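You operate a simulated robot arm through the tools that you are given. There is no shell and no other tool. Be economical: measure what you need, move in short steps, check, and stop when the job is done.

Carry out the task below with a simulated robot arm. There is one attempt and no reset: what you move stays moved.

TASK
Swap the clamped moulding for the one with teal ends.
Fine: the old one goes on the green mat; stop up to the new one, black knob at TIGHT.

It is judged by the outcome, as a careful person would: the job done as asked, and still so three seconds after it is handed in. It fails if anything else is knocked over, pushed out of place, dropped, spilled or broken.

THE ROBOT
A 6-joint arm with a two-finger parallel gripper, fixed in place. Base frame: the origin is at the foot of the arm, x ahead of it, y to its left, z up; the work surface is at about z = 0. Lengths are in m, angles in degrees, forces in N, time in s.
With the tool pointing down near the work surface it reaches from about 0.14 to 0.58 m from the base axis. Its first joint turns from -66.0 to 66.0 degrees. Payload 2.1 kg.
Tool frame: the origin (TCP) lies between the finger pads and is the grasp point; the fingertips stand 0.03 m ahead of it; z points along the fingers, y is the line along which they close. The gripper opens to 0.094 m. The fingers are 0.028 m wide and 0.01 m thick; the gripper's body (0.05 by 0.096 m) begins 0.055 m behind the TCP.
Orientation is that of the tool frame in the base frame, as a unit quaternion [w, x, y, z]. With the fingers straight down and closing along the base's y, the tool's x points along the base's -x, its y along +y and its z along -z.

THE INTERFACE
- The arm moves only by the tool drive_tool. Its argument "steps" is a list of rows, each a list of 7 numbers: the shift along the base's x, y, z in m, then the turn, a rotation vector about the base's x, y, z in degrees, then the opening, from 0 (shut) to 1 (fully open). In form: [[tx, ty, tz, ax, ay, az, hand], ...]. A call has 1 to 8 rows; each row shifts and turns the commanded pose from where the row before left it. A row lasts 0.2 s, in which the tool goes at most 0.05 m and 8.6 degrees; a call with a longer step from one row to the next is refused whole, and so is a gripper value outside its range. A pose out of reach is approached as far as the arm can. The call stops where the force on the tool passes 40 N (or 10 N more than at its start, if that is more) or the arm is blocked; 0.2 s more then pass. The fingers move at their own pace (about 0.072 m/s each) and stop on an object; they squeeze with about 26 N. The grip force told is the motor's: it shows also when the fingers shut on nothing. Time passes only in rows, and 0.2 s behind the last, so rows that do not move let the fingers close. It gives the time, the measured TCP pose, the force on the tool (base axes), the opening and the grip force at its end, in the units of the frame above (readings bear some noise).
- Cameras (640 x 400 px; columns grow to the right, rows downward): "scene" is fixed at [0.069, -0.3943, 0.4734]; the picture's right is [0.55, -0.83, 0.00], its down [-0.56, -0.37, -0.74] and it looks along [0.62, 0.41, -0.67] (base axes); focal length 293 px, centre (320, 200). "wrist" rides on the gripper at [-0.037, 0, -0.058] in the tool frame; the picture's right is [0.00, -1.00, 0.00], its down [0.97, 0.00, -0.24] and it looks along [0.24, 0.00, 0.97] (tool axes); focal length 218 px, centre (320, 200).
- grab_frame(camera): a new picture of that camera. No time passes.
- probe_pixels(camera, pixels): for up to 12 pixels [column, row] of the newest picture of that camera ("zoom" is the newest enlarged one), the place [x, y, z] in the base frame of the surface seen there, good to about 0.003 m. No time passes.
- enlarge(camera, box): a new picture of the part [left, top, right, bottom] of that camera's present view, enlarged. No time passes.
- finish_job(): hands the job in; it is judged then, once.

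Work in short steps. Measure before you move; look again where a grasp or a placing could have gone wrong, and mend it. You have 80 turns and 38 pictures in all, those below and enlarged ones among them. Open the gripper and draw the arm clear of the work before you hand the job in, unless the task says otherwise; then end with one line.

The tools are called as a command line: name --pt "numbers of a row" for each row, then --argument value for the rest, lists and objects as JSON in quotes. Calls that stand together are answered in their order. drive_tool: Moves the arm, as the interface text tells. Its arguments: {"type":"object","properties":{"steps":{"type":"array","items":{"type":"array","items":{"type":"number"}}}},"required":["steps"]} The other tools are called the same way: grab_frame (camera) takes a picture; probe_pixels (camera, pixels) gives the place of the surface under pixels of a picture; enlarge (camera, box) takes an enlarged picture of a part of a camera's view; finish_job () hands the job in.

At the start:

```text
t: 0.0
position: [0.2406, -0.1544, 0.2843]
tool_rot: [0.002, 0.0, 1.0, 0.0]
wrist_force: [-0.4, 0.4, 0.3]
gripper_width: 0.0942
grasp_force: 0.0
```

scene: 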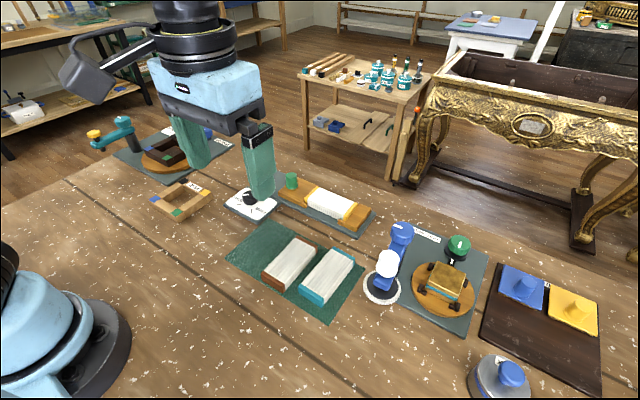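
wrist: 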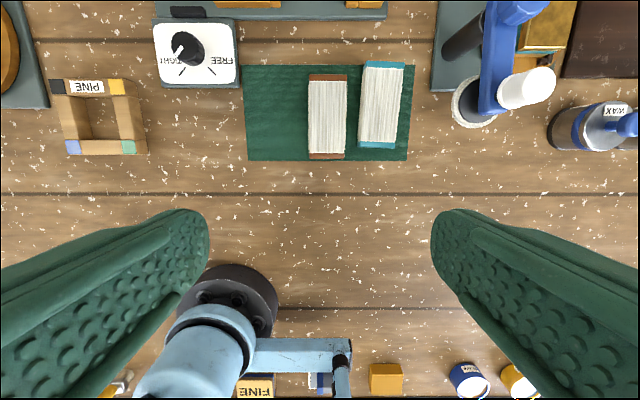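

The clamp fixture is around scene px (325,205), and the knob panel is at (250,203). I'll enlarge both.

enlarge --camera "scene" --box '[210, 160, 390, 330]'

enlarge --camera "wrist" --box '[140, 0, 430, 180]'

```text
2.35 times, centred on (300, 245) of scene
```

zoom: 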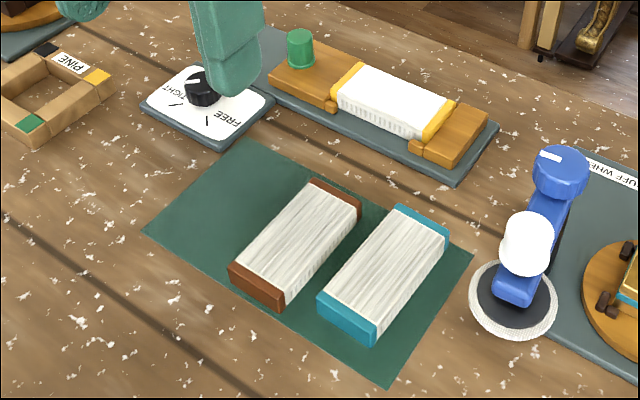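

```text
2.21 times, centred on (285, 90) of wrist
```

zoom: 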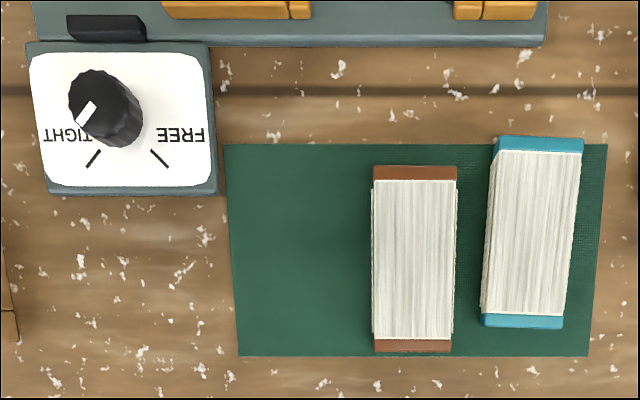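

I need a top view of the fixture, so I'll move the tool forward.

drive_tool --pt "0.04 0.01 0.01 0 0 0 1" --pt "0.04 0.01 0.01 0 0 0 1" --pt "0.04 0.01 0.01 0 0 0 1"

grab_frame --camera "wrist"

grab_frame --camera "scene"

```text
t: 0.8
position: [0.359, -0.1252, 0.3122]
tool_rot: [0.002, 0.0, 1.0, 0.0]
wrist_force: [-0.5, 0.5, 0.3]
gripper_width: 0.0939
grasp_force: 0.0
```

```text
33 pictures are left
```

wrist: 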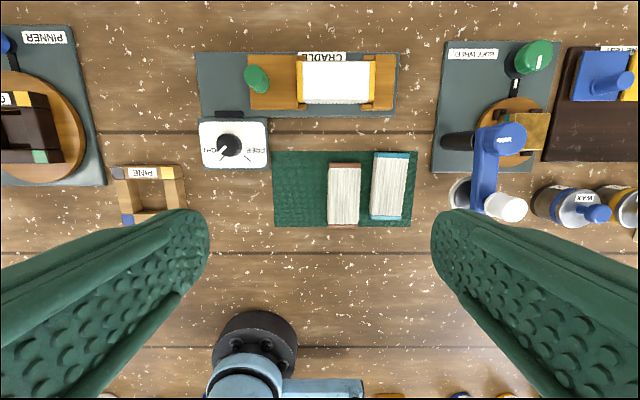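

```text
32 pictures are left
```

scene: 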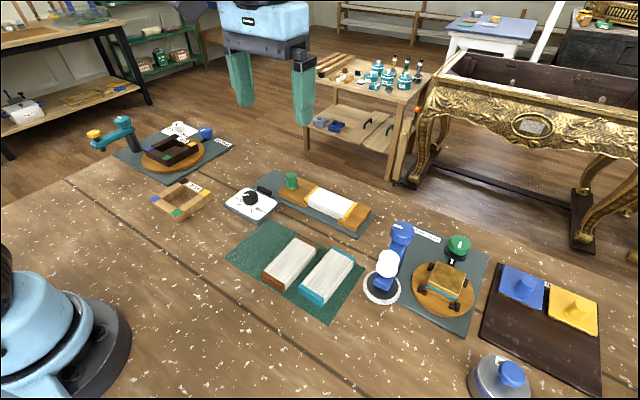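

enlarge --camera "wrist" --box '[185, 40, 425, 190]'

enlarge --camera "scene" --box '[220, 160, 384, 262]'

```text
2.67 times, centred on (305, 115) of wrist
```

zoom: 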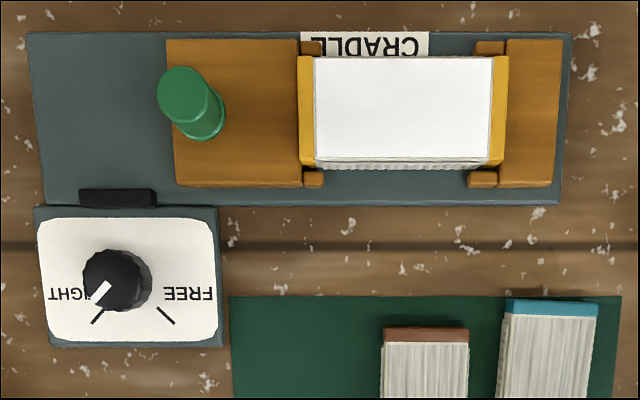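

```text
3.90 times, centred on (302, 211) of scene
```

zoom: 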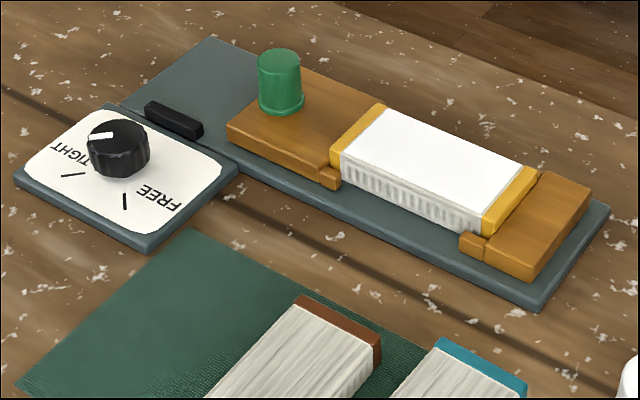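

The stop is the left wooden block with the green peg, sliding along y. The right block is fixed. I'll measure all of it.

probe_pixels --camera "scene" --pixels '[[250, 197], [252, 205], [291, 175], [292, 186], [278, 191], [330, 203], [309, 197], [347, 211], [353, 220], [230, 203], [271, 204], [250, 217]]'

probe_pixels --camera "wrist" --pixels '[[306, 61], [367, 61], [306, 101], [367, 101], [376, 154], [408, 156], [402, 215], [372, 213], [275, 155], [276, 224], [330, 166], [409, 224]]'

probe_pixels --camera "zoom" --pixels '[[383, 112], [530, 172], [485, 228], [342, 158], [278, 55], [280, 105], [330, 178], [475, 245], [565, 215], [118, 130], [104, 135], [174, 115]]'

```text
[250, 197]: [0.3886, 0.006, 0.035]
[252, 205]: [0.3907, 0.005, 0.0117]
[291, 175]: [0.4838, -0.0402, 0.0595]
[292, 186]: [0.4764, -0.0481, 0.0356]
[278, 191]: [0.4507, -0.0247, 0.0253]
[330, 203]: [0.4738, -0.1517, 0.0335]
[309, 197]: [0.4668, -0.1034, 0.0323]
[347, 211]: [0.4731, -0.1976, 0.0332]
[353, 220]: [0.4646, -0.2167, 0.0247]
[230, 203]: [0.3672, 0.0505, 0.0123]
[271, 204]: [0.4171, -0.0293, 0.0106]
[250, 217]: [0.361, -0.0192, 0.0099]
```

```text
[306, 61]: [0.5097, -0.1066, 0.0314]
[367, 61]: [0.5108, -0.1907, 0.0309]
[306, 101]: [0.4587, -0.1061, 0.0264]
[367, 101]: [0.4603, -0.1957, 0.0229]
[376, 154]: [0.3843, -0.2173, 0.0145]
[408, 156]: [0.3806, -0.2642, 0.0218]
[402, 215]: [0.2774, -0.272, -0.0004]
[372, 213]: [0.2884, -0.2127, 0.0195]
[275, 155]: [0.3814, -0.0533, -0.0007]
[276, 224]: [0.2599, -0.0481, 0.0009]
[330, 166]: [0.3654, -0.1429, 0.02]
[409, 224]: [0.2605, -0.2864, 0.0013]
```

```text
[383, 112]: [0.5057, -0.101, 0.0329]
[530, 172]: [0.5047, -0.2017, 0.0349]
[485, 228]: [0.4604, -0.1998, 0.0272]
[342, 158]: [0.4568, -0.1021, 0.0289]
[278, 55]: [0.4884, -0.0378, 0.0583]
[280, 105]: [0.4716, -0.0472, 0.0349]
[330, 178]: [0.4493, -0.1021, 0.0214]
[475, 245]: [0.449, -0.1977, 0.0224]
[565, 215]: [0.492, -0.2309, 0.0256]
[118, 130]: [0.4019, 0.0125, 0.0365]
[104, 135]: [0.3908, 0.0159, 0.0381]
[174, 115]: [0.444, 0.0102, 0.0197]
```

Next I'll move above the knob at about (0.39, 0.008) and take a close look.

drive_tool --pt "0.006 0.033 -0.02 0 0 0 1" --pt "0.006 0.033 -0.02 0 0 0 1" --pt "0.006 0.033 -0.03 0 0 0 1" --pt "0.006 0.034 -0.03 0 0 0 1" --pt "0.006 0 -0.04 0 0 0 1" --pt "0 0 0 0 0 0 0.6"

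grab_frame --camera "wrist"

```text
t: 2.2
position: [0.3925, 0.0092, 0.1754]
tool_rot: [0.0, 0.001, 1.0, 0.0]
wrist_force: [0.6, -0.2, -0.1]
gripper_width: 0.0566
grasp_force: 0.0
```

```text
29 pictures are left
```

wrist: 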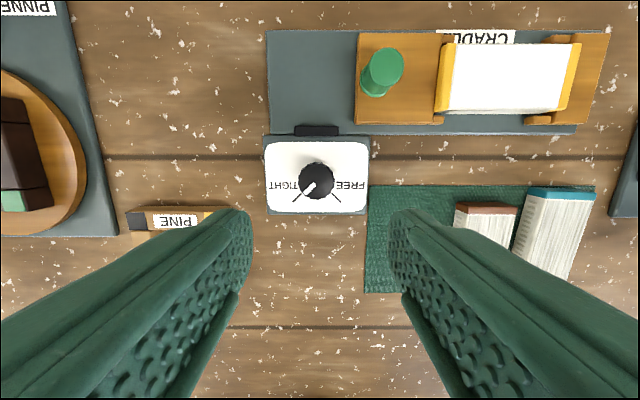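

probe_pixels --camera "wrist" --pixels '[[317, 180], [302, 180], [333, 180], [317, 165], [317, 197], [308, 189], [298, 197], [336, 198], [266, 140], [367, 140], [268, 212], [366, 212]]'

enlarge --camera "wrist" --box '[256, 120, 384, 220]'

```text
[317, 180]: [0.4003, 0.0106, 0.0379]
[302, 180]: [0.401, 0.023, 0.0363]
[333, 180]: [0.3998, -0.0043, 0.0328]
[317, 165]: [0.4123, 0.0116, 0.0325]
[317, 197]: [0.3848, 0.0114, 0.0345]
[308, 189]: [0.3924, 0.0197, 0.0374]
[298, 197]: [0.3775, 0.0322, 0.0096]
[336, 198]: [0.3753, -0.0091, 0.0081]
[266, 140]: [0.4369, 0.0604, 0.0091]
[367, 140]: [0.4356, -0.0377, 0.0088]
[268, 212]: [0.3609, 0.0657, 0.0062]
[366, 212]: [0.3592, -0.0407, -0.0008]
```

```text
4.00 times, centred on (320, 170) of wrist
```

zoom: 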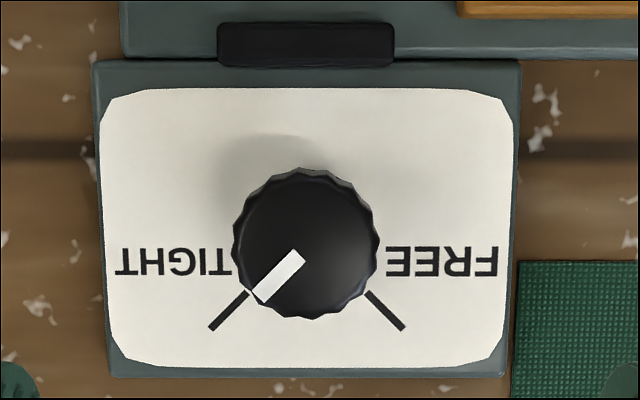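

The knob centre is about (0.399, 0.0105) with a radius of 0.014, and the pointer is exactly at TIGHT. FREE is +90° about z. I'll descend and grip.

drive_tool --pt "0.0065 0.0013 -0.035 0 0 0 0.6" --pt "0 0 -0.04 0 0 0 0.6" --pt "0 0 -0.035 0 0 0 0.6" --pt "0 0 -0.018 0 0 0 0.6" --pt "0 0 0 0 0 0 0.6"

drive_tool --pt "0 0 0 0 0 0 0.2" --pt "0 0 0 0 0 0 0.2" --pt "0 0 0 0 0 0 0.2"

```text
t: 3.4
position: [0.3965, 0.0082, 0.0438]
tool_rot: [0.0, 0.0, 1.0, 0.0]
wrist_force: [0.4, 0.5, -0.2]
gripper_width: 0.0564
grasp_force: 0.1
```

```text
t: 4.2
position: [0.3953, 0.0103, 0.0436]
tool_rot: [0.0, -0.002, 1.0, 0.004]
wrist_force: [1.1, 30.3, -11.6]
gripper_width: 0.0366
grasp_force: 15.5
```

The width is 0.037 with a side force of 30 N, so the fingers are off-centre or catching something. I'll look.

grab_frame --camera "wrist"

enlarge --camera "scene" --box '[200, 150, 320, 230]'

```text
27 pictures are left
```

wrist: 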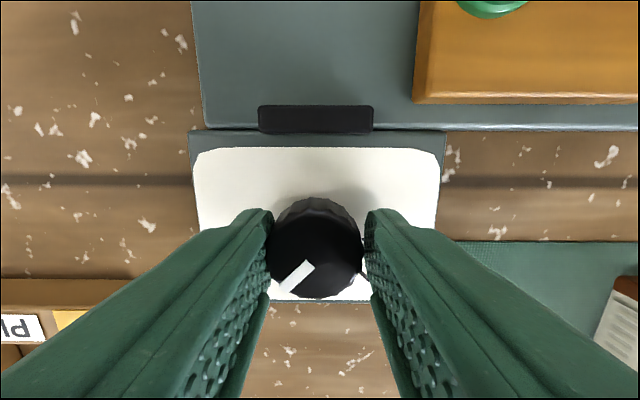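

```text
5.00 times, centred on (260, 190) of scene
```

zoom: 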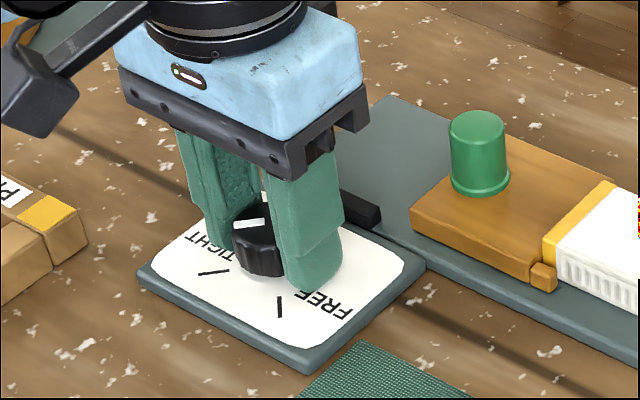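

The +y finger touches first, and the knob sits slightly left of centre at column 315. I'll shift +y a little and keep closing.

drive_tool --pt "0.001 0.002 0 0 0 0 0.3" --pt "0.0 0.002 0 0 0 0 0.1" --pt "0 0 0 0 0 0 0.1"

```text
t: 5.0
position: [0.398, 0.0147, 0.0442]
tool_rot: [0.001, 0.0, 1.0, 0.002]
wrist_force: [5.9, 14.3, -7.8]
gripper_width: 0.0327
grasp_force: 44.7
```

Gripped at 0.033. I'll relieve the remaining side force and start the turn.

drive_tool --pt "0.0 0.0015 0 0 0 0 0.1" --pt "0 0 0 0 0 8 0.1" --pt "0 0 0 0 0 8 0.1"

grab_frame --camera "wrist"

```text
t: 5.8
position: [0.3972, 0.0125, 0.0451]
tool_rot: [0.0, -0.139, 0.99, -0.002]
wrist_force: [-0.2, -8.3, 3.2]
gripper_width: 0.0327
grasp_force: 44.7
```

```text
25 pictures are left
```

wrist: 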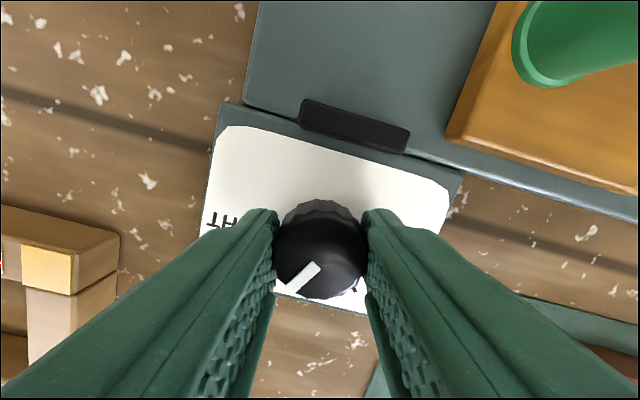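

The knob turns with the hand. I'll continue for another 74°.

drive_tool --pt "0 0 0 0 0 8.2 0.1" --pt "0 0 0 0 0 8.2 0.1" --pt "0 0 0 0 0 8.2 0.1" --pt "0 0 0 0 0 8.2 0.1" --pt "0 0 0 0 0 8.2 0.1" --pt "0 0 0 0 0 8.2 0.1" --pt "0 0 0 0 0 8.2 0.1"

drive_tool --pt "0 0 0 0 0 8.2 0.1" --pt "0 0 0 0 0 8.2 0.1" --pt "0 0 0 0 0 0 0.1"

grab_frame --camera "wrist"

```text
t: 6.7
position: [0.3975, 0.014, 0.0456]
tool_rot: [0.0, -0.361, 0.933, -0.002]
wrist_force: [1.0, -1.2, -6.4]
gripper_width: 0.0327
grasp_force: 44.9
stopped in row 4: the force on the tool passed its limit (the readings are from after the stop); the commanded pose is now the measured one
```

```text
t: 7.5
position: [0.3969, 0.0133, 0.0471]
tool_rot: [-0.001, -0.491, 0.871, -0.002]
wrist_force: [-8.1, -1.0, 4.8]
gripper_width: 0.0325
grasp_force: 44.6
```

```text
24 pictures are left
```

wrist: 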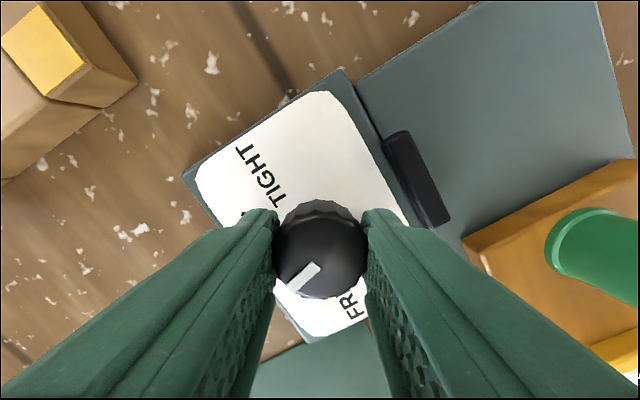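

Turned 59° so far, with 31° left.

drive_tool --pt "0 0 0 0 0 6 0.1" --pt "0 0 0 0 0 6 0.1" --pt "0 0 0 0 0 6 0.1" --pt "0 0 0 0 0 6.5 0.1" --pt "0 0 0 0 0 6.5 0.1" --pt "0 0 0 0 0 0 0.1"

enlarge --camera "wrist" --box '[180, 120, 460, 300]'

```text
t: 8.9
position: [0.398, 0.0141, 0.0451]
tool_rot: [0.0, -0.706, 0.709, -0.002]
wrist_force: [-17.4, -1.7, -16.8]
gripper_width: 0.0324
grasp_force: 45.0
```

```text
2.22 times, centred on (320, 210) of wrist
```

zoom: 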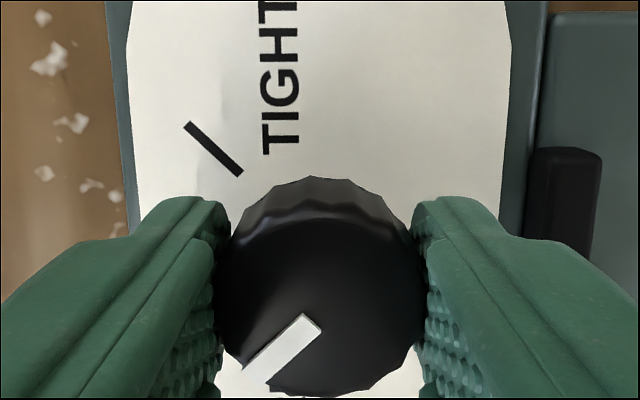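

Turned 90°. I'll open, lift, and view it from above.

drive_tool --pt "0 0 0 0 0 0 0.6" --pt "0 0 0 0 0 0 0.6" --pt "0 0 0.03 0 0 0 0.6" --pt "0 0 0.04 0 0 0 0.6" --pt "0 0 0.04 0 0 0 0.6" --pt "0 0 0.03 0 0 0 0.6"

grab_frame --camera "wrist"

```text
t: 10.3
position: [0.3958, 0.0132, 0.186]
tool_rot: [0.001, -0.705, 0.709, -0.003]
wrist_force: [-0.2, 0.3, 0.0]
gripper_width: 0.0563
grasp_force: 0.1
```

```text
22 pictures are left
```

wrist: 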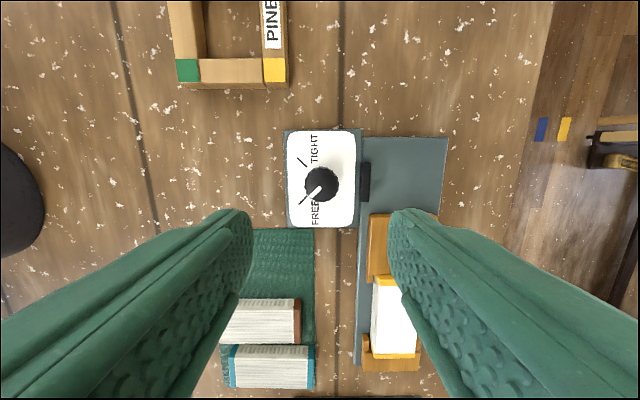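

The pointer is at FREE. Next is the green peg at about (0.483, -0.043); I'll move above it and check.

drive_tool --pt "0.03 -0.02 0 0 0 0 0.6" --pt "0.03 -0.02 0 0 0 0 0.6" --pt "0.027 -0.016 -0.02 0 0 0 0.6" --pt "0 0 -0.02 0 0 0 0.6" --pt "0 0 0 0 0 0 0.6"

grab_frame --camera "wrist"

```text
t: 11.5
position: [0.4863, -0.04, 0.147]
tool_rot: [0.001, -0.705, 0.709, -0.001]
wrist_force: [0.2, 0.3, -0.9]
gripper_width: 0.0563
grasp_force: 0.0
```

```text
21 pictures are left
```

wrist: 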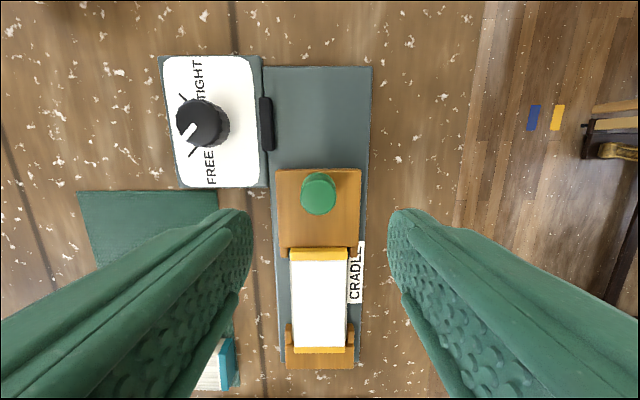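

probe_pixels --camera "wrist" --pixels '[[318, 187], [303, 187], [334, 187], [318, 176], [318, 203], [318, 242], [279, 172], [359, 172], [319, 256], [319, 348], [275, 70], [319, 363]]'

```text
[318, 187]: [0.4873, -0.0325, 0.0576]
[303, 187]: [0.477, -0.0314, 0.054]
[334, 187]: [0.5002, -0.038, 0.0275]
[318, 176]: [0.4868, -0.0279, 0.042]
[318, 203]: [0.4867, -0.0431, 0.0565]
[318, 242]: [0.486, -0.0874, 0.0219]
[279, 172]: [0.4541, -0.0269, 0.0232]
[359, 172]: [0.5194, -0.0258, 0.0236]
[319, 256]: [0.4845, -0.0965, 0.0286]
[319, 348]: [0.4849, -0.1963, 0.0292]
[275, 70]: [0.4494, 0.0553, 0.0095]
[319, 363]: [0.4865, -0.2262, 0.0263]
```

The peg centre is (0.487, -0.038). I'll descend, grip it, and slide +y.

drive_tool --pt "0.0005 0.002 -0.03 0 0 0 0.6" --pt "0 0 -0.03 0 0 0 0.6" --pt "0 0 -0.023 0 0 0 0.6" --pt "0 0 0 0 0 0 0.2" --pt "0 0 0 0 0 0 0.1" --pt "0 0 0 0 0 0 0.1" --pt "0 0 0 0 0 0 0.1"

```text
t: 13.1
position: [0.4846, -0.0393, 0.0639]
tool_rot: [0.002, -0.705, 0.709, -0.003]
wrist_force: [22.1, 0.5, -14.6]
gripper_width: 0.0249
grasp_force: 45.0
```

drive_tool --pt "0.0015 0 0 0 0 0 0.1" --pt "0 0.01 0 0 0 0 0.1" --pt "0 0.01 0 0 0 0 0.1" --pt "0 0.01 0 0 0 0 0.1" --pt "0 0.01 0 0 0 0 0.1" --pt "0 0 0 0 0 0 0.1"

enlarge --camera "scene" --box '[200, 140, 400, 265]'

```text
t: 14.5
position: [0.484, -0.0067, 0.0641]
tool_rot: [-0.005, -0.703, 0.711, -0.005]
wrist_force: [-21.3, -33.3, -0.9]
gripper_width: 0.0251
grasp_force: 44.4
```

```text
3.20 times, centred on (300, 202) of scene
```

zoom: 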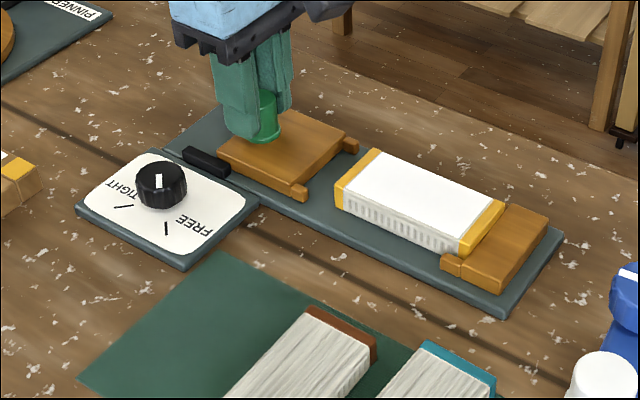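

The stop has reached the end of its travel, about 35 mm back. I'll release, lift, and move over the old moulding.

drive_tool --pt "0 -0.004 0 0 0 0 0.1" --pt "0 0 0 0 0 0 0.7" --pt "0 0 0 0 0 0 0.7" --pt "0 0 0.04 0 0 0 0.8" --pt "0 0 0.04 0 0 0 0.8" --pt "0 -0.045 0 0 0 0 0.8" --pt "0 -0.045 0 0 0 0 0.8" --pt "0 -0.045 0 0 0 0 0.8"

grab_frame --camera "wrist"

```text
t: 16.3
position: [0.4832, -0.1406, 0.1441]
tool_rot: [0.001, -0.705, 0.709, -0.002]
wrist_force: [-0.1, -0.7, -0.7]
gripper_width: 0.0751
grasp_force: 0.0
```

```text
19 pictures are left
```

wrist: 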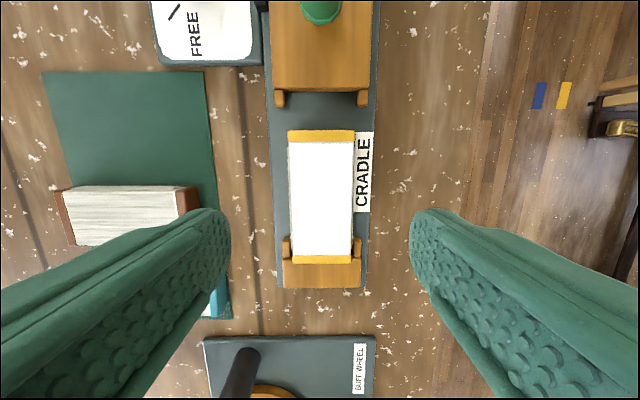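

probe_pixels --camera "wrist" --pixels '[[291, 195], [351, 195], [321, 134], [321, 259], [321, 195], [291, 136], [351, 136], [292, 258], [350, 258], [276, 97], [368, 97], [278, 195]]'

```text
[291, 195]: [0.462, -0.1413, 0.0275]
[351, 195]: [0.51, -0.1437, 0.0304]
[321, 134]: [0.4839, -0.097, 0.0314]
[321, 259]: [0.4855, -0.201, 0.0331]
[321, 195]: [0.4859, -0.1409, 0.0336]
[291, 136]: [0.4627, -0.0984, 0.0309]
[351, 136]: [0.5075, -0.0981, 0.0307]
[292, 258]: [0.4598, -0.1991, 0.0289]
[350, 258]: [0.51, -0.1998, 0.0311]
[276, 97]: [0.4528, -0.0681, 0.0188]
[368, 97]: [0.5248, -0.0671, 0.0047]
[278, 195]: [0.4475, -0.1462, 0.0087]
```

The moulding centre is about (0.4855, -0.149), 51 mm wide, with its top at z 0.033. I'll descend with the fingers closing along x and grip.

drive_tool --pt "0.0015 -0.008 -0.03 0 0 0 0.8" --pt "0 0 -0.03 0 0 0 0.8" --pt "0 0 -0.03 0 0 0 0.8" --pt "0 0 -0.01 0 0 0 0.8" --pt "0 0 0 0 0 0 0.8"

drive_tool --pt "0 0 0 0 0 0 0.6" --pt "0 0 0 0 0 0 0.5" --pt "0 0 0 0 0 0 0.4" --pt "0 0 0 0 0 0 0.4"

```text
t: 17.5
position: [0.4886, -0.1482, 0.0429]
tool_rot: [0.001, -0.705, 0.709, -0.002]
wrist_force: [0.5, -1.0, 0.0]
gripper_width: 0.0753
grasp_force: 0.1
```

```text
t: 18.5
position: [0.4886, -0.1493, 0.042]
tool_rot: [0.0, -0.705, 0.709, -0.002]
wrist_force: [-4.5, 0.8, -0.5]
gripper_width: 0.0494
grasp_force: 25.7
```

Held at width 0.049. I'll lift straight up.

drive_tool --pt "0 0.001 0.01 0 0 0 0.4" --pt "0 0 0.02 0 0 0 0.4" --pt "0 0 0.04 0 0 0 0.4" --pt "0 0 0.04 0 0 0 0.4" --pt "0 0 0 0 0 0 0.4"

drive_tool --pt "-0.02 0.007 0 0 0 -8.2 0.4" --pt "-0.02 0.007 0 0 0 -8.2 0.4" --pt "-0.02 0.007 0 0 0 -8.2 0.4" --pt "-0.02 0.007 0 0 0 -8.2 0.4" --pt "-0.02 0.007 0 0 0 -8.2 0.4" --pt "-0.02 0.007 0 0 0 -8.2 0.4" --pt "-0.02 0.007 0 0 0 -8.2 0.4" --pt "-0.02 0.007 0 0 0 -8.2 0.4"

drive_tool --pt "-0.005 0.003 0 0 0 -8.2 0.4" --pt "-0.002 0.002 0 0 0 -8.2 0.4" --pt "0 0 0 0 0 -8 0.4" --pt "0 0 0 0 0 0 0.4"

grab_frame --camera "wrist"

```text
t: 19.7
position: [0.4862, -0.1483, 0.153]
tool_rot: [0.001, -0.705, 0.709, -0.001]
wrist_force: [0.2, 0.4, -1.1]
gripper_width: 0.0491
grasp_force: 26.3
```

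```text
t: 21.5
position: [0.3277, -0.0919, 0.1558]
tool_rot: [-0.001, -0.208, 0.978, -0.002]
wrist_force: [-0.1, -0.2, -1.5]
gripper_width: 0.0491
grasp_force: 26.0
```

```text
t: 22.5
position: [0.3207, -0.085, 0.1538]
tool_rot: [-0.001, 0.004, 1.0, -0.002]
wrist_force: [0.3, 0.0, -0.5]
gripper_width: 0.0491
grasp_force: 26.2
```

```text
18 pictures are left
```

wrist: 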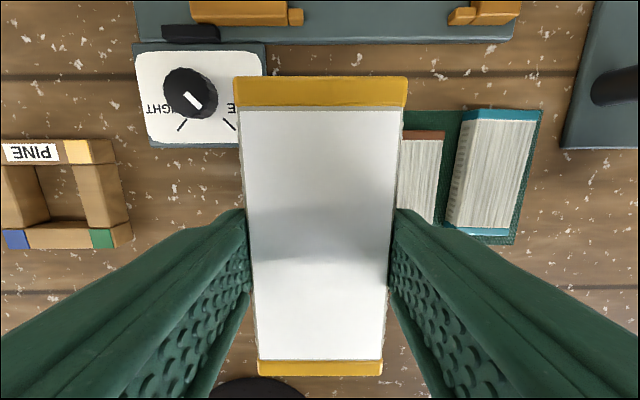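

The piece is held squarely. Before lowering it, I'll check where the brown piece's near edge and the mat's edges lie.

probe_pixels --camera "scene" --pixels '[[292, 239], [264, 275], [264, 271], [278, 250], [268, 224], [230, 257], [334, 317], [361, 280]]'

```text
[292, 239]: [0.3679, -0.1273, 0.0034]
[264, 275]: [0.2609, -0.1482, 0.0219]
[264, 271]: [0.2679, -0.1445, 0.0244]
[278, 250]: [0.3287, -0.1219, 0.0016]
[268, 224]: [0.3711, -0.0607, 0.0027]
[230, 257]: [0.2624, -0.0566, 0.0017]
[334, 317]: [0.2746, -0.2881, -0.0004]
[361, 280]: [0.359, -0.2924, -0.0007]
```

drive_tool --pt "0 -0.003 -0.04 0 0 0 0.4" --pt "0 0 -0.04 0 0 0 0.4" --pt "0 0 -0.026 0 0 0 0.4" --pt "0 0 -0.005 0 0 0 0.4" --pt "0 0 -0.003 0 0 0 0.4" --pt "0 0 0 0 0 0 0.4"

```text
t: 23.9
position: [0.3217, -0.0888, 0.0394]
tool_rot: [-0.002, 0.003, 1.0, 0.0]
wrist_force: [-0.4, 0.2, -0.2]
gripper_width: 0.0491
grasp_force: 26.3
```

drive_tool --pt "0 0 -0.002 0 0 0 0.4" --pt "0 0 -0.001 0 0 0 0.4" --pt "0 0 0 0 0 0 0.4"

```text
t: 24.7
position: [0.3211, -0.0895, 0.0359]
tool_rot: [-0.001, 0.002, 1.0, -0.001]
wrist_force: [0.5, -0.5, -0.6]
gripper_width: 0.0489
grasp_force: 26.0
```

drive_tool --pt "0 0 -0.0015 0 0 0 0.4" --pt "0 0 -0.001 0 0 0 0.4" --pt "0 0 0 0 0 0 0.4"

```text
t: 25.5
position: [0.3215, -0.0898, 0.0326]
tool_rot: [0.0, 0.003, 1.0, -0.002]
wrist_force: [0.2, -0.4, 1.0]
gripper_width: 0.0493
grasp_force: 26.0
```

enlarge --camera "scene" --box '[200, 200, 360, 300]'

```text
4.00 times, centred on (280, 250) of scene
```

zoom: 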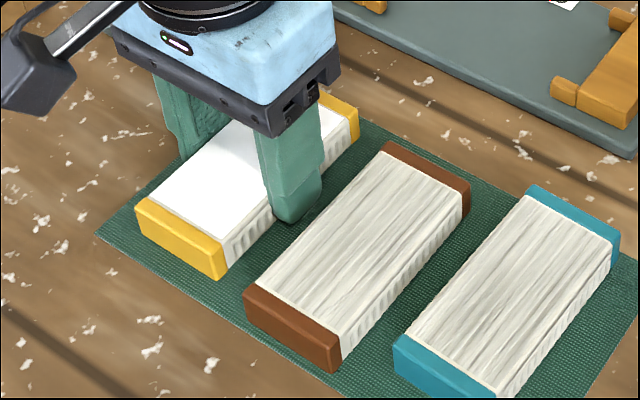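

The piece is essentially resting on the mat, well placed. I'll lower another 1 mm, then open narrowly and lift.

drive_tool --pt "0 0 -0.001 0 0 0 0.4" --pt "0 0 0 0 0 0 0.62" --pt "0 0 0 0 0 0 0.62" --pt "0 0 0.03 0 0 0 0.62" --pt "0 0 0.04 0 0 0 0.62" --pt "0 0 0.04 0 0 0 0.7" --pt "0.0 -0.03 0.02 0 0 0 0.7" --pt "0.0 -0.03 0.02 0 0 0 0.7"

drive_tool --pt "0 -0.04 0 0 0 0 0.7" --pt "0 -0.04 0 0 0 0 0.7" --pt "0 -0.01 0 0 0 0 0.7" --pt "0 0 0 0 0 0 0.7"

grab_frame --camera "wrist"

```text
t: 27.3
position: [0.3184, -0.1465, 0.1836]
tool_rot: [-0.002, 0.003, 1.0, -0.001]
wrist_force: [-0.5, -0.3, 0.5]
gripper_width: 0.0659
grasp_force: 0.0
```

```text
t: 28.3
position: [0.3221, -0.237, 0.1842]
tool_rot: [-0.002, 0.003, 1.0, -0.001]
wrist_force: [-1.0, 0.6, -0.4]
gripper_width: 0.0657
grasp_force: 0.0
```

```text
16 pictures are left
```

wrist: 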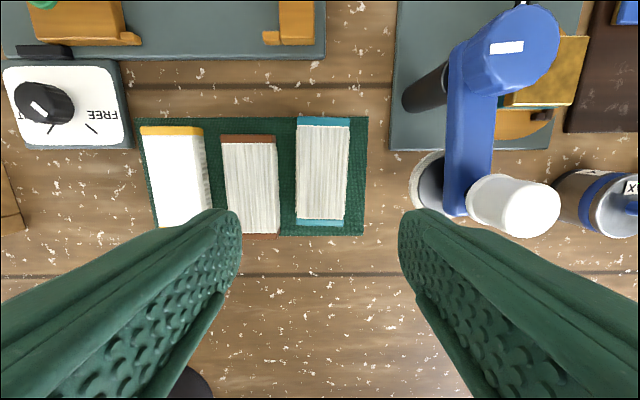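

probe_pixels --camera "wrist" --pixels '[[300, 120], [347, 120], [298, 222], [343, 222], [322, 170], [296, 170], [349, 170], [222, 138], [277, 170], [322, 130], [322, 215], [418, 170]]'

enlarge --camera "wrist" --box '[210, 100, 390, 240]'

```text
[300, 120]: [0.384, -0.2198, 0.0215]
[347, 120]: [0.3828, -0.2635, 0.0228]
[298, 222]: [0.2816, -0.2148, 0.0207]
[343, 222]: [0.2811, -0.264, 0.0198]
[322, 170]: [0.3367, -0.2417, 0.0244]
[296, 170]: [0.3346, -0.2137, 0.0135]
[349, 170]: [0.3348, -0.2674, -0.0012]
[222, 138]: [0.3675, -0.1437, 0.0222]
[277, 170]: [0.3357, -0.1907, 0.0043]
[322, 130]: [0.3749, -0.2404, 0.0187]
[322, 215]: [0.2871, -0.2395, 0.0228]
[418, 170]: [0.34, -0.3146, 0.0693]
```

```text
2.86 times, centred on (300, 170) of wrist
```

zoom: 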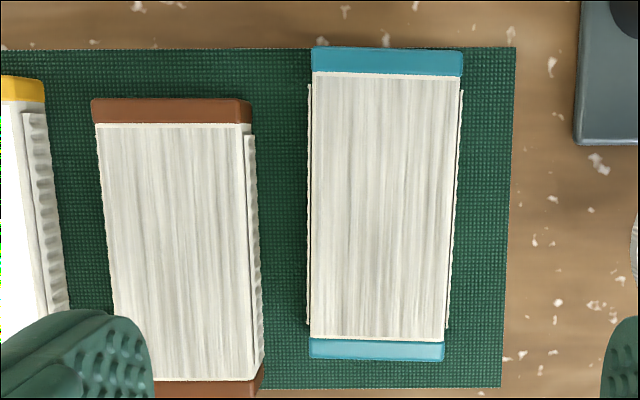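

The teal piece is centred at (0.333, -0.2405), spans y -0.216 to -0.266, and is tilted about 1°. I'll descend with a narrow opening.

drive_tool --pt "0.012 -0.0015 -0.03 0 0 -1.2 0.64" --pt "0 0 -0.04 0 0 0 0.64" --pt "0 0 -0.035 0 0 0 0.64" --pt "0 0 0 0 0 0 0.64"

grab_frame --camera "wrist"

```text
t: 29.3
position: [0.334, -0.2404, 0.0783]
tool_rot: [0.0, 0.014, 1.0, -0.003]
wrist_force: [-0.1, -0.8, 0.0]
gripper_width: 0.0603
grasp_force: 0.1
```

```text
14 pictures are left
```

wrist: 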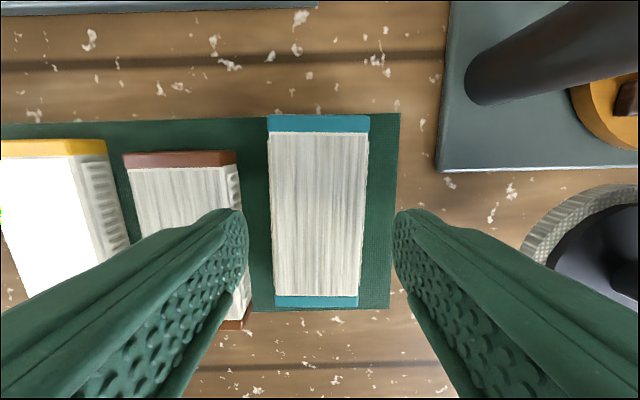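

The clearance to the brown piece is tight, so I'll measure that edge.

probe_pixels --camera "wrist" --pixels '[[236, 165], [240, 200], [246, 270], [250, 315], [243, 200], [250, 270], [269, 135], [273, 293], [365, 135], [356, 293], [270, 215], [362, 215]]'

enlarge --camera "wrist" --box '[200, 150, 400, 330]'

```text
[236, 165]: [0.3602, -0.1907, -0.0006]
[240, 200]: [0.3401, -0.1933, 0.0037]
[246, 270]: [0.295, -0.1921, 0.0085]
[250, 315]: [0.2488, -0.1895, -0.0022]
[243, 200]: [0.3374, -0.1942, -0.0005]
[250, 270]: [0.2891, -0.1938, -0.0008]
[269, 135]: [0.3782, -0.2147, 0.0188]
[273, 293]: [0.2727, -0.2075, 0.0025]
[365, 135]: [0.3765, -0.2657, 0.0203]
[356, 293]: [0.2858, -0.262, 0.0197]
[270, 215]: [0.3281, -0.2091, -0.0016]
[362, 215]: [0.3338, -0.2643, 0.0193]
```

```text
2.22 times, centred on (300, 240) of wrist
```

zoom: 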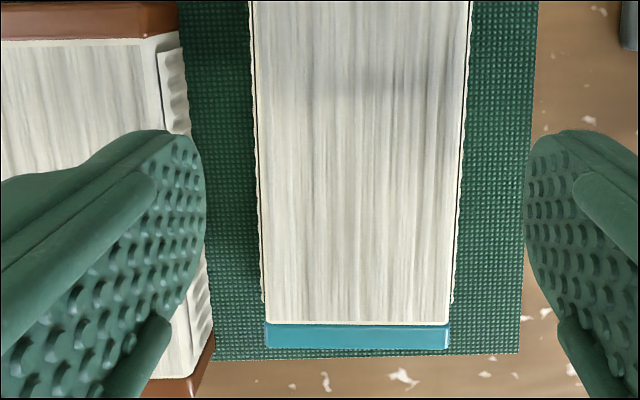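

The gap is 22 mm (brown edge -0.192, teal edge -0.214). The finger will sit at -0.200 to -0.210, which fits. I'll descend and grip.

drive_tool --pt "0 0.0005 -0.02 0 0 0 0.64" --pt "0 0 -0.015 0 0 0 0.64" --pt "0 0 -0.007 0 0 0 0.64" --pt "0 0 0 0 0 0 0.64"

drive_tool --pt "0 0 0 0 0 0 0.5" --pt "0 0 0 0 0 0 0.4" --pt "0 0 0 0 0 0 0.4"

```text
t: 30.3
position: [0.3331, -0.2398, 0.034]
tool_rot: [-0.001, 0.013, 1.0, -0.002]
wrist_force: [-1.4, 0.5, -0.7]
gripper_width: 0.06
grasp_force: 0.1
```

```text
t: 31.1
position: [0.3333, -0.2385, 0.0354]
tool_rot: [-0.001, 0.013, 1.0, -0.002]
wrist_force: [0.3, 0.6, 0.2]
gripper_width: 0.0491
grasp_force: 25.8
```

Gripped at 0.049. I'll lift, then move away from the buffing machine while turning +91°.

drive_tool --pt "0 0 0.02 0 0 0 0.4" --pt "0 0 0.04 0 0 0 0.4" --pt "0 0 0.04 0 0 0 0.4" --pt "0 0.03 0.025 0 0 0 0.4" --pt "0 0.04 0 0 0 0 0.4" --pt "0 0.039 0 0 0 0 0.4"

drive_tool --pt "0.02 0 0 0 0 8.3 0.4" --pt "0.02 0 0 0 0 8.3 0.4" --pt "0.02 0 0 0 0 8.3 0.4" --pt "0.02 0 0 0 0 8.3 0.4" --pt "0.02 0 0 0 0 8.3 0.4" --pt "0.02 0 0 0 0 8.3 0.4" --pt "0.02 0 0 0 0 8.3 0.4" --pt "0.013 0 0 0 0 8.3 0.4"

drive_tool --pt "0 0 0 0 0 8.3 0.4" --pt "0 0 0 0 0 8.3 0.4" --pt "0 0 0 0 0 8.2 0.4" --pt "0 0 -0.04 0 0 0 0.4" --pt "0 0 -0.03 0 0 0 0.4" --pt "0 0 0 0 0 0 0.4"

grab_frame --camera "wrist"

```text
t: 32.5
position: [0.3296, -0.1307, 0.1596]
tool_rot: [-0.001, 0.014, 1.0, -0.002]
wrist_force: [0.3, -0.6, 0.3]
gripper_width: 0.0488
grasp_force: 26.2
```

```text
t: 34.3
position: [0.4878, -0.1305, 0.1595]
tool_rot: [0.0, -0.537, 0.844, -0.001]
wrist_force: [0.0, -0.2, -0.6]
gripper_width: 0.0492
grasp_force: 25.8
```

```text
t: 35.7
position: [0.4854, -0.1316, 0.0897]
tool_rot: [0.0, -0.705, 0.71, -0.003]
wrist_force: [0.2, 0.4, -0.6]
gripper_width: 0.0491
grasp_force: 26.0
```

```text
12 pictures are left
```

wrist: 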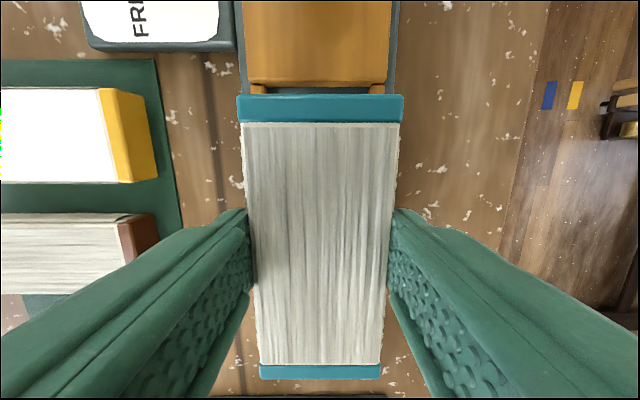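

probe_pixels --camera "wrist" --pixels '[[258, 88], [377, 88], [250, 50], [386, 50], [241, 100], [400, 100], [320, 97], [320, 375], [262, 372], [379, 372], [247, 160], [395, 160]]'

enlarge --camera "scene" --box '[240, 140, 400, 240]'

```text
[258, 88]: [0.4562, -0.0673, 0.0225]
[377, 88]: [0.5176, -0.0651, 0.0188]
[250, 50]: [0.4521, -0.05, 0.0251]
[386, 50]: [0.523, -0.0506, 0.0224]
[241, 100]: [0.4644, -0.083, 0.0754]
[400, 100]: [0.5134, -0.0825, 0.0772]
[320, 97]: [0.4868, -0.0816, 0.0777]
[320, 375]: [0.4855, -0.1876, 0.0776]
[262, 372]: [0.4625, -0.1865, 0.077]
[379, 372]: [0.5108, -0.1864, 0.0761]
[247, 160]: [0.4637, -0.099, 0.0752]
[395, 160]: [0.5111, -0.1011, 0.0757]
```

```text
4.00 times, centred on (320, 190) of scene
```

zoom: 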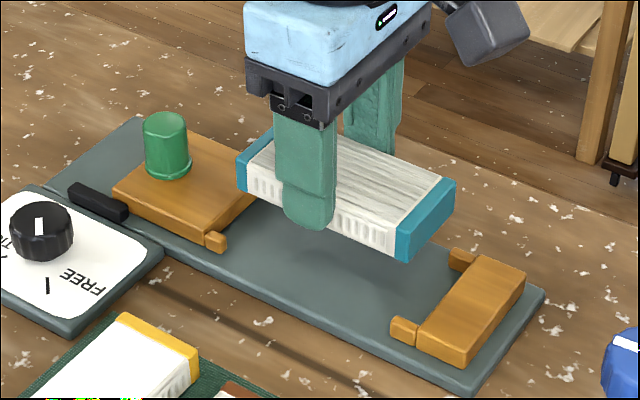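

Lateral alignment with the lips is good (both midpoints at x 0.487). I'll lower to just above the plate.

drive_tool --pt "0 0 -0.02 0 0 0 0.4" --pt "0 0 -0.018 0 0 0 0.4" --pt "0 0 -0.005 0 0 0 0.4" --pt "0 0 -0.002 0 0 0 0.4" --pt "0 0 0 0 0 0 0.4"

enlarge --camera "scene" --box '[260, 150, 400, 240]'

```text
t: 36.9
position: [0.4847, -0.1309, 0.0456]
tool_rot: [0.001, -0.705, 0.71, -0.002]
wrist_force: [-0.3, 0.0, 0.0]
gripper_width: 0.0493
grasp_force: 26.2
```

```text
4.44 times, centred on (330, 195) of scene
```

zoom: 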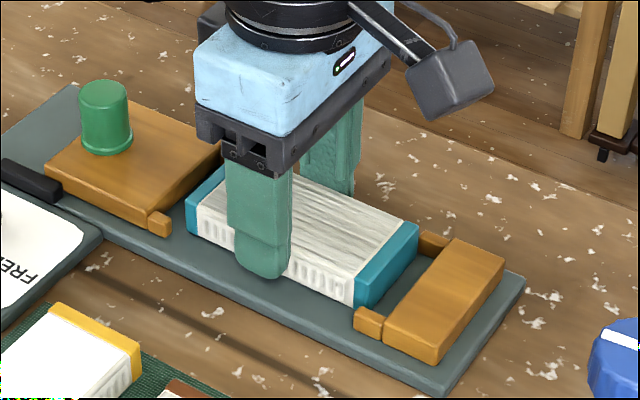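

I'll lower 1.5 mm and slide toward the fixed block, stopping on force.

drive_tool --pt "0 0 -0.0015 0 0 0 0.4" --pt "0 -0.005 0 0 0 0 0.4" --pt "0 -0.004 0 0 0 0 0.4" --pt "0 -0.003 0 0 0 0 0.4" --pt "0 -0.002 0 0 0 0 0.4" --pt "0 0 0 0 0 0 0.4"

```text
t: 38.3
position: [0.4868, -0.1446, 0.0435]
tool_rot: [0.0, -0.705, 0.71, -0.001]
wrist_force: [-1.3, 7.1, 18.2]
gripper_width: 0.0493
grasp_force: 26.3
```

It's on the plate (z force 18). I'll ease up 0.7 mm and continue a little further.

drive_tool --pt "0 0 0.0007 0 0 0 0.4" --pt "0 -0.001 0 0 0 0 0.4" --pt "0 -0.001 0 0 0 0 0.4" --pt "0 0 0 0 0 0 0.4"

grab_frame --camera "wrist"

```text
t: 39.3
position: [0.4874, -0.1458, 0.0436]
tool_rot: [0.001, -0.705, 0.709, -0.001]
wrist_force: [0.7, 11.5, -5.0]
gripper_width: 0.0491
grasp_force: 25.8
```

```text
9 pictures are left
```

wrist: 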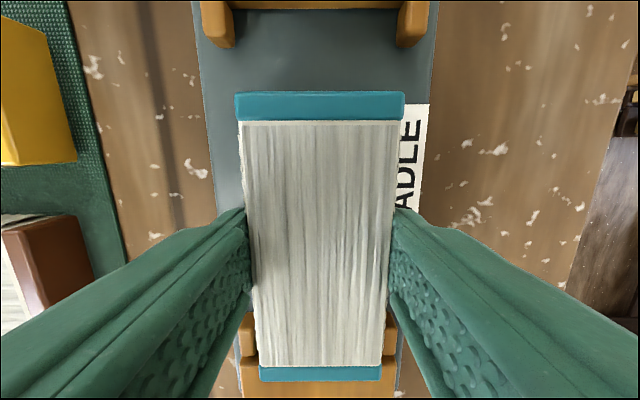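

drive_tool --pt "0 -0.001 0 0 0 0 0.4" --pt "0 -0.001 0 0 0 0 0.4" --pt "0 0 0 0 0 0 0.4"

```text
t: 40.1
position: [0.487, -0.148, 0.0437]
tool_rot: [0.003, -0.705, 0.709, 0.0]
wrist_force: [-5.4, 19.7, 0.8]
gripper_width: 0.0489
grasp_force: 25.5
```

The side force is up to 20 N, so the piece is seated against the fixed block. I'll release, lift and go above the peg at about (0.487, -0.004).

drive_tool --pt "0 0.001 0 0 0 0 0.4" --pt "0 0 0 0 0 0 0.7" --pt "0 0 0 0 0 0 0.7" --pt "0 0 0.03 0 0 0 0.7" --pt "0 0 0.04 0 0 0 0.7" --pt "0 0.047 0.03 0 0 0 0.6" --pt "0 0.047 0 0 0 0 0.6" --pt "0 0.046 0 0 0 0 0.6"

grab_frame --camera "wrist"

```text
refused: row 6 steps farther than a row can; nothing moved
```

```text
8 pictures are left
```

wrist: 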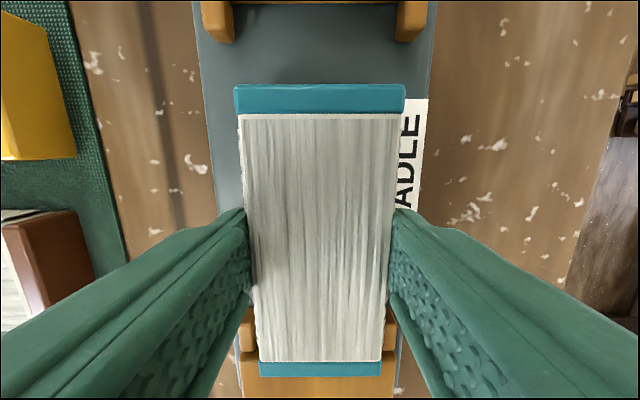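

drive_tool --pt "0 0.001 0 0 0 0 0.4" --pt "0 0 0 0 0 0 0.7" --pt "0 0 0 0 0 0 0.7" --pt "0 0 0.03 0 0 0 0.7" --pt "0 0 0.04 0 0 0 0.7" --pt "0 0.04 0.025 0 0 0 0.6" --pt "0 0.047 0 0 0 0 0.6" --pt "0 0.046 0 0 0 0 0.6"

grab_frame --camera "wrist"

```text
t: 41.9
position: [0.4864, -0.0159, 0.1398]
tool_rot: [0.001, -0.705, 0.709, -0.001]
wrist_force: [0.8, 0.0, 0.4]
gripper_width: 0.056
grasp_force: 0.1
```

```text
7 pictures are left
```

wrist: 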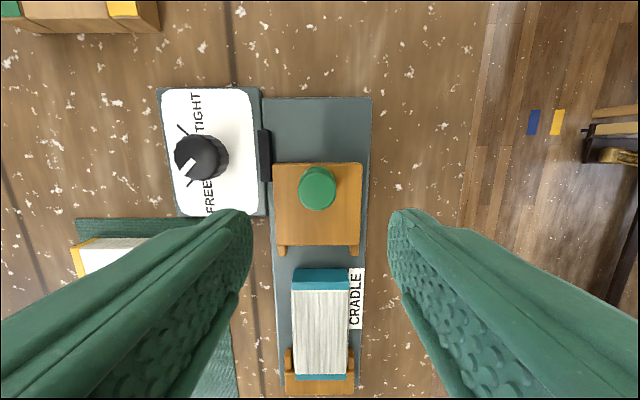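

probe_pixels --camera "wrist" --pixels '[[317, 183], [300, 185], [317, 170], [317, 203], [320, 240], [320, 273], [320, 376], [320, 383], [203, 158]]'

```text
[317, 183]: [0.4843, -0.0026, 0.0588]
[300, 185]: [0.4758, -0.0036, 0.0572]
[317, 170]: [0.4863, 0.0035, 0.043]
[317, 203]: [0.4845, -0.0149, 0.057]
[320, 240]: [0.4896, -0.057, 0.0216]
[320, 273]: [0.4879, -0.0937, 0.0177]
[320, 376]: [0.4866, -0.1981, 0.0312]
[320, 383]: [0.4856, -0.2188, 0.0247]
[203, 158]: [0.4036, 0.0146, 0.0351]
```

The peg is at (0.486, -0.006). I'll descend and grip it, then push the stop -y.

drive_tool --pt "0.0005 0.0085 -0.03 0 0 0 0.6" --pt "0 0 -0.03 0 0 0 0.6" --pt "0 0 -0.017 0 0 0 0.6" --pt "0 0 0 0 0 0 0.2" --pt "0 0 0 0 0 0 0.1" --pt "0 0 0 0 0 0 0.1" --pt "0 0 0 0 0 0 0.1"

drive_tool --pt "0 -0.008 0 0 0 0 0.1" --pt "0 -0.008 0 0 0 0 0.1" --pt "0 -0.008 0 0 0 0 0.1" --pt "0 -0.005 0 0 0 0 0.1" --pt "0 0 0 0 0 0 0.1"

```text
t: 43.5
position: [0.4853, -0.0049, 0.062]
tool_rot: [-0.003, -0.704, 0.71, 0.001]
wrist_force: [-34.2, -0.3, -10.1]
gripper_width: 0.0253
grasp_force: 44.8
```

```text
t: 44.7
position: [0.4855, -0.0343, 0.0628]
tool_rot: [-0.001, -0.705, 0.71, -0.001]
wrist_force: [-23.5, 0.1, -24.5]
gripper_width: 0.0248
grasp_force: 44.8
```

Moved 29 mm freely. I'll continue in small steps until contact.

drive_tool --pt "-0.001 -0.002 0 0 0 0 0.1" --pt "0 -0.002 0 0 0 0 0.1" --pt "0 -0.001 0 0 0 0 0.1" --pt "0 0 0 0 0 0 0.1"

```text
t: 45.7
position: [0.4852, -0.0361, 0.0638]
tool_rot: [0.003, -0.707, 0.708, 0.002]
wrist_force: [-11.9, 28.9, 17.9]
gripper_width: 0.0248
grasp_force: 45.1
```

Firm contact at 29 N. I'll push 1 mm more, release, and lift to check.

drive_tool --pt "0 -0.001 0 0 0 0 0.1" --pt "0 0 0 0 0 0 0.1" --pt "0 0 0 0 0 0 0.6" --pt "0 0 0 0 0 0 0.6" --pt "0 0 0.04 0 0 0 0.6" --pt "0 0 0.04 0 0 0 0.6" --pt "0 0 0 0 0 0 0.6"

enlarge --camera "scene" --box '[220, 160, 384, 262]'

```text
t: 47.3
position: [0.4868, -0.0385, 0.1446]
tool_rot: [0.001, -0.706, 0.708, -0.003]
wrist_force: [0.0, 0.3, -1.4]
gripper_width: 0.0568
grasp_force: 0.0
```

```text
3.90 times, centred on (302, 211) of scene
```

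zoom: 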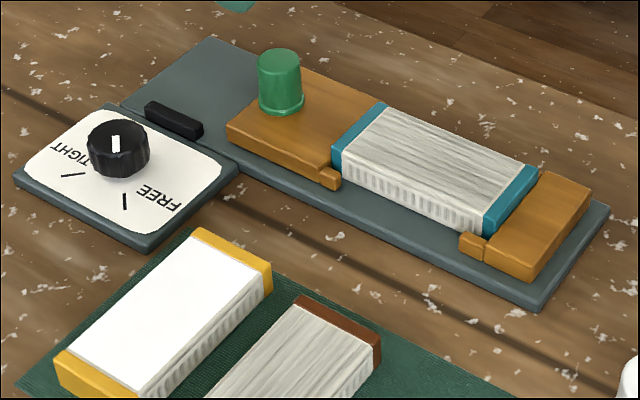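

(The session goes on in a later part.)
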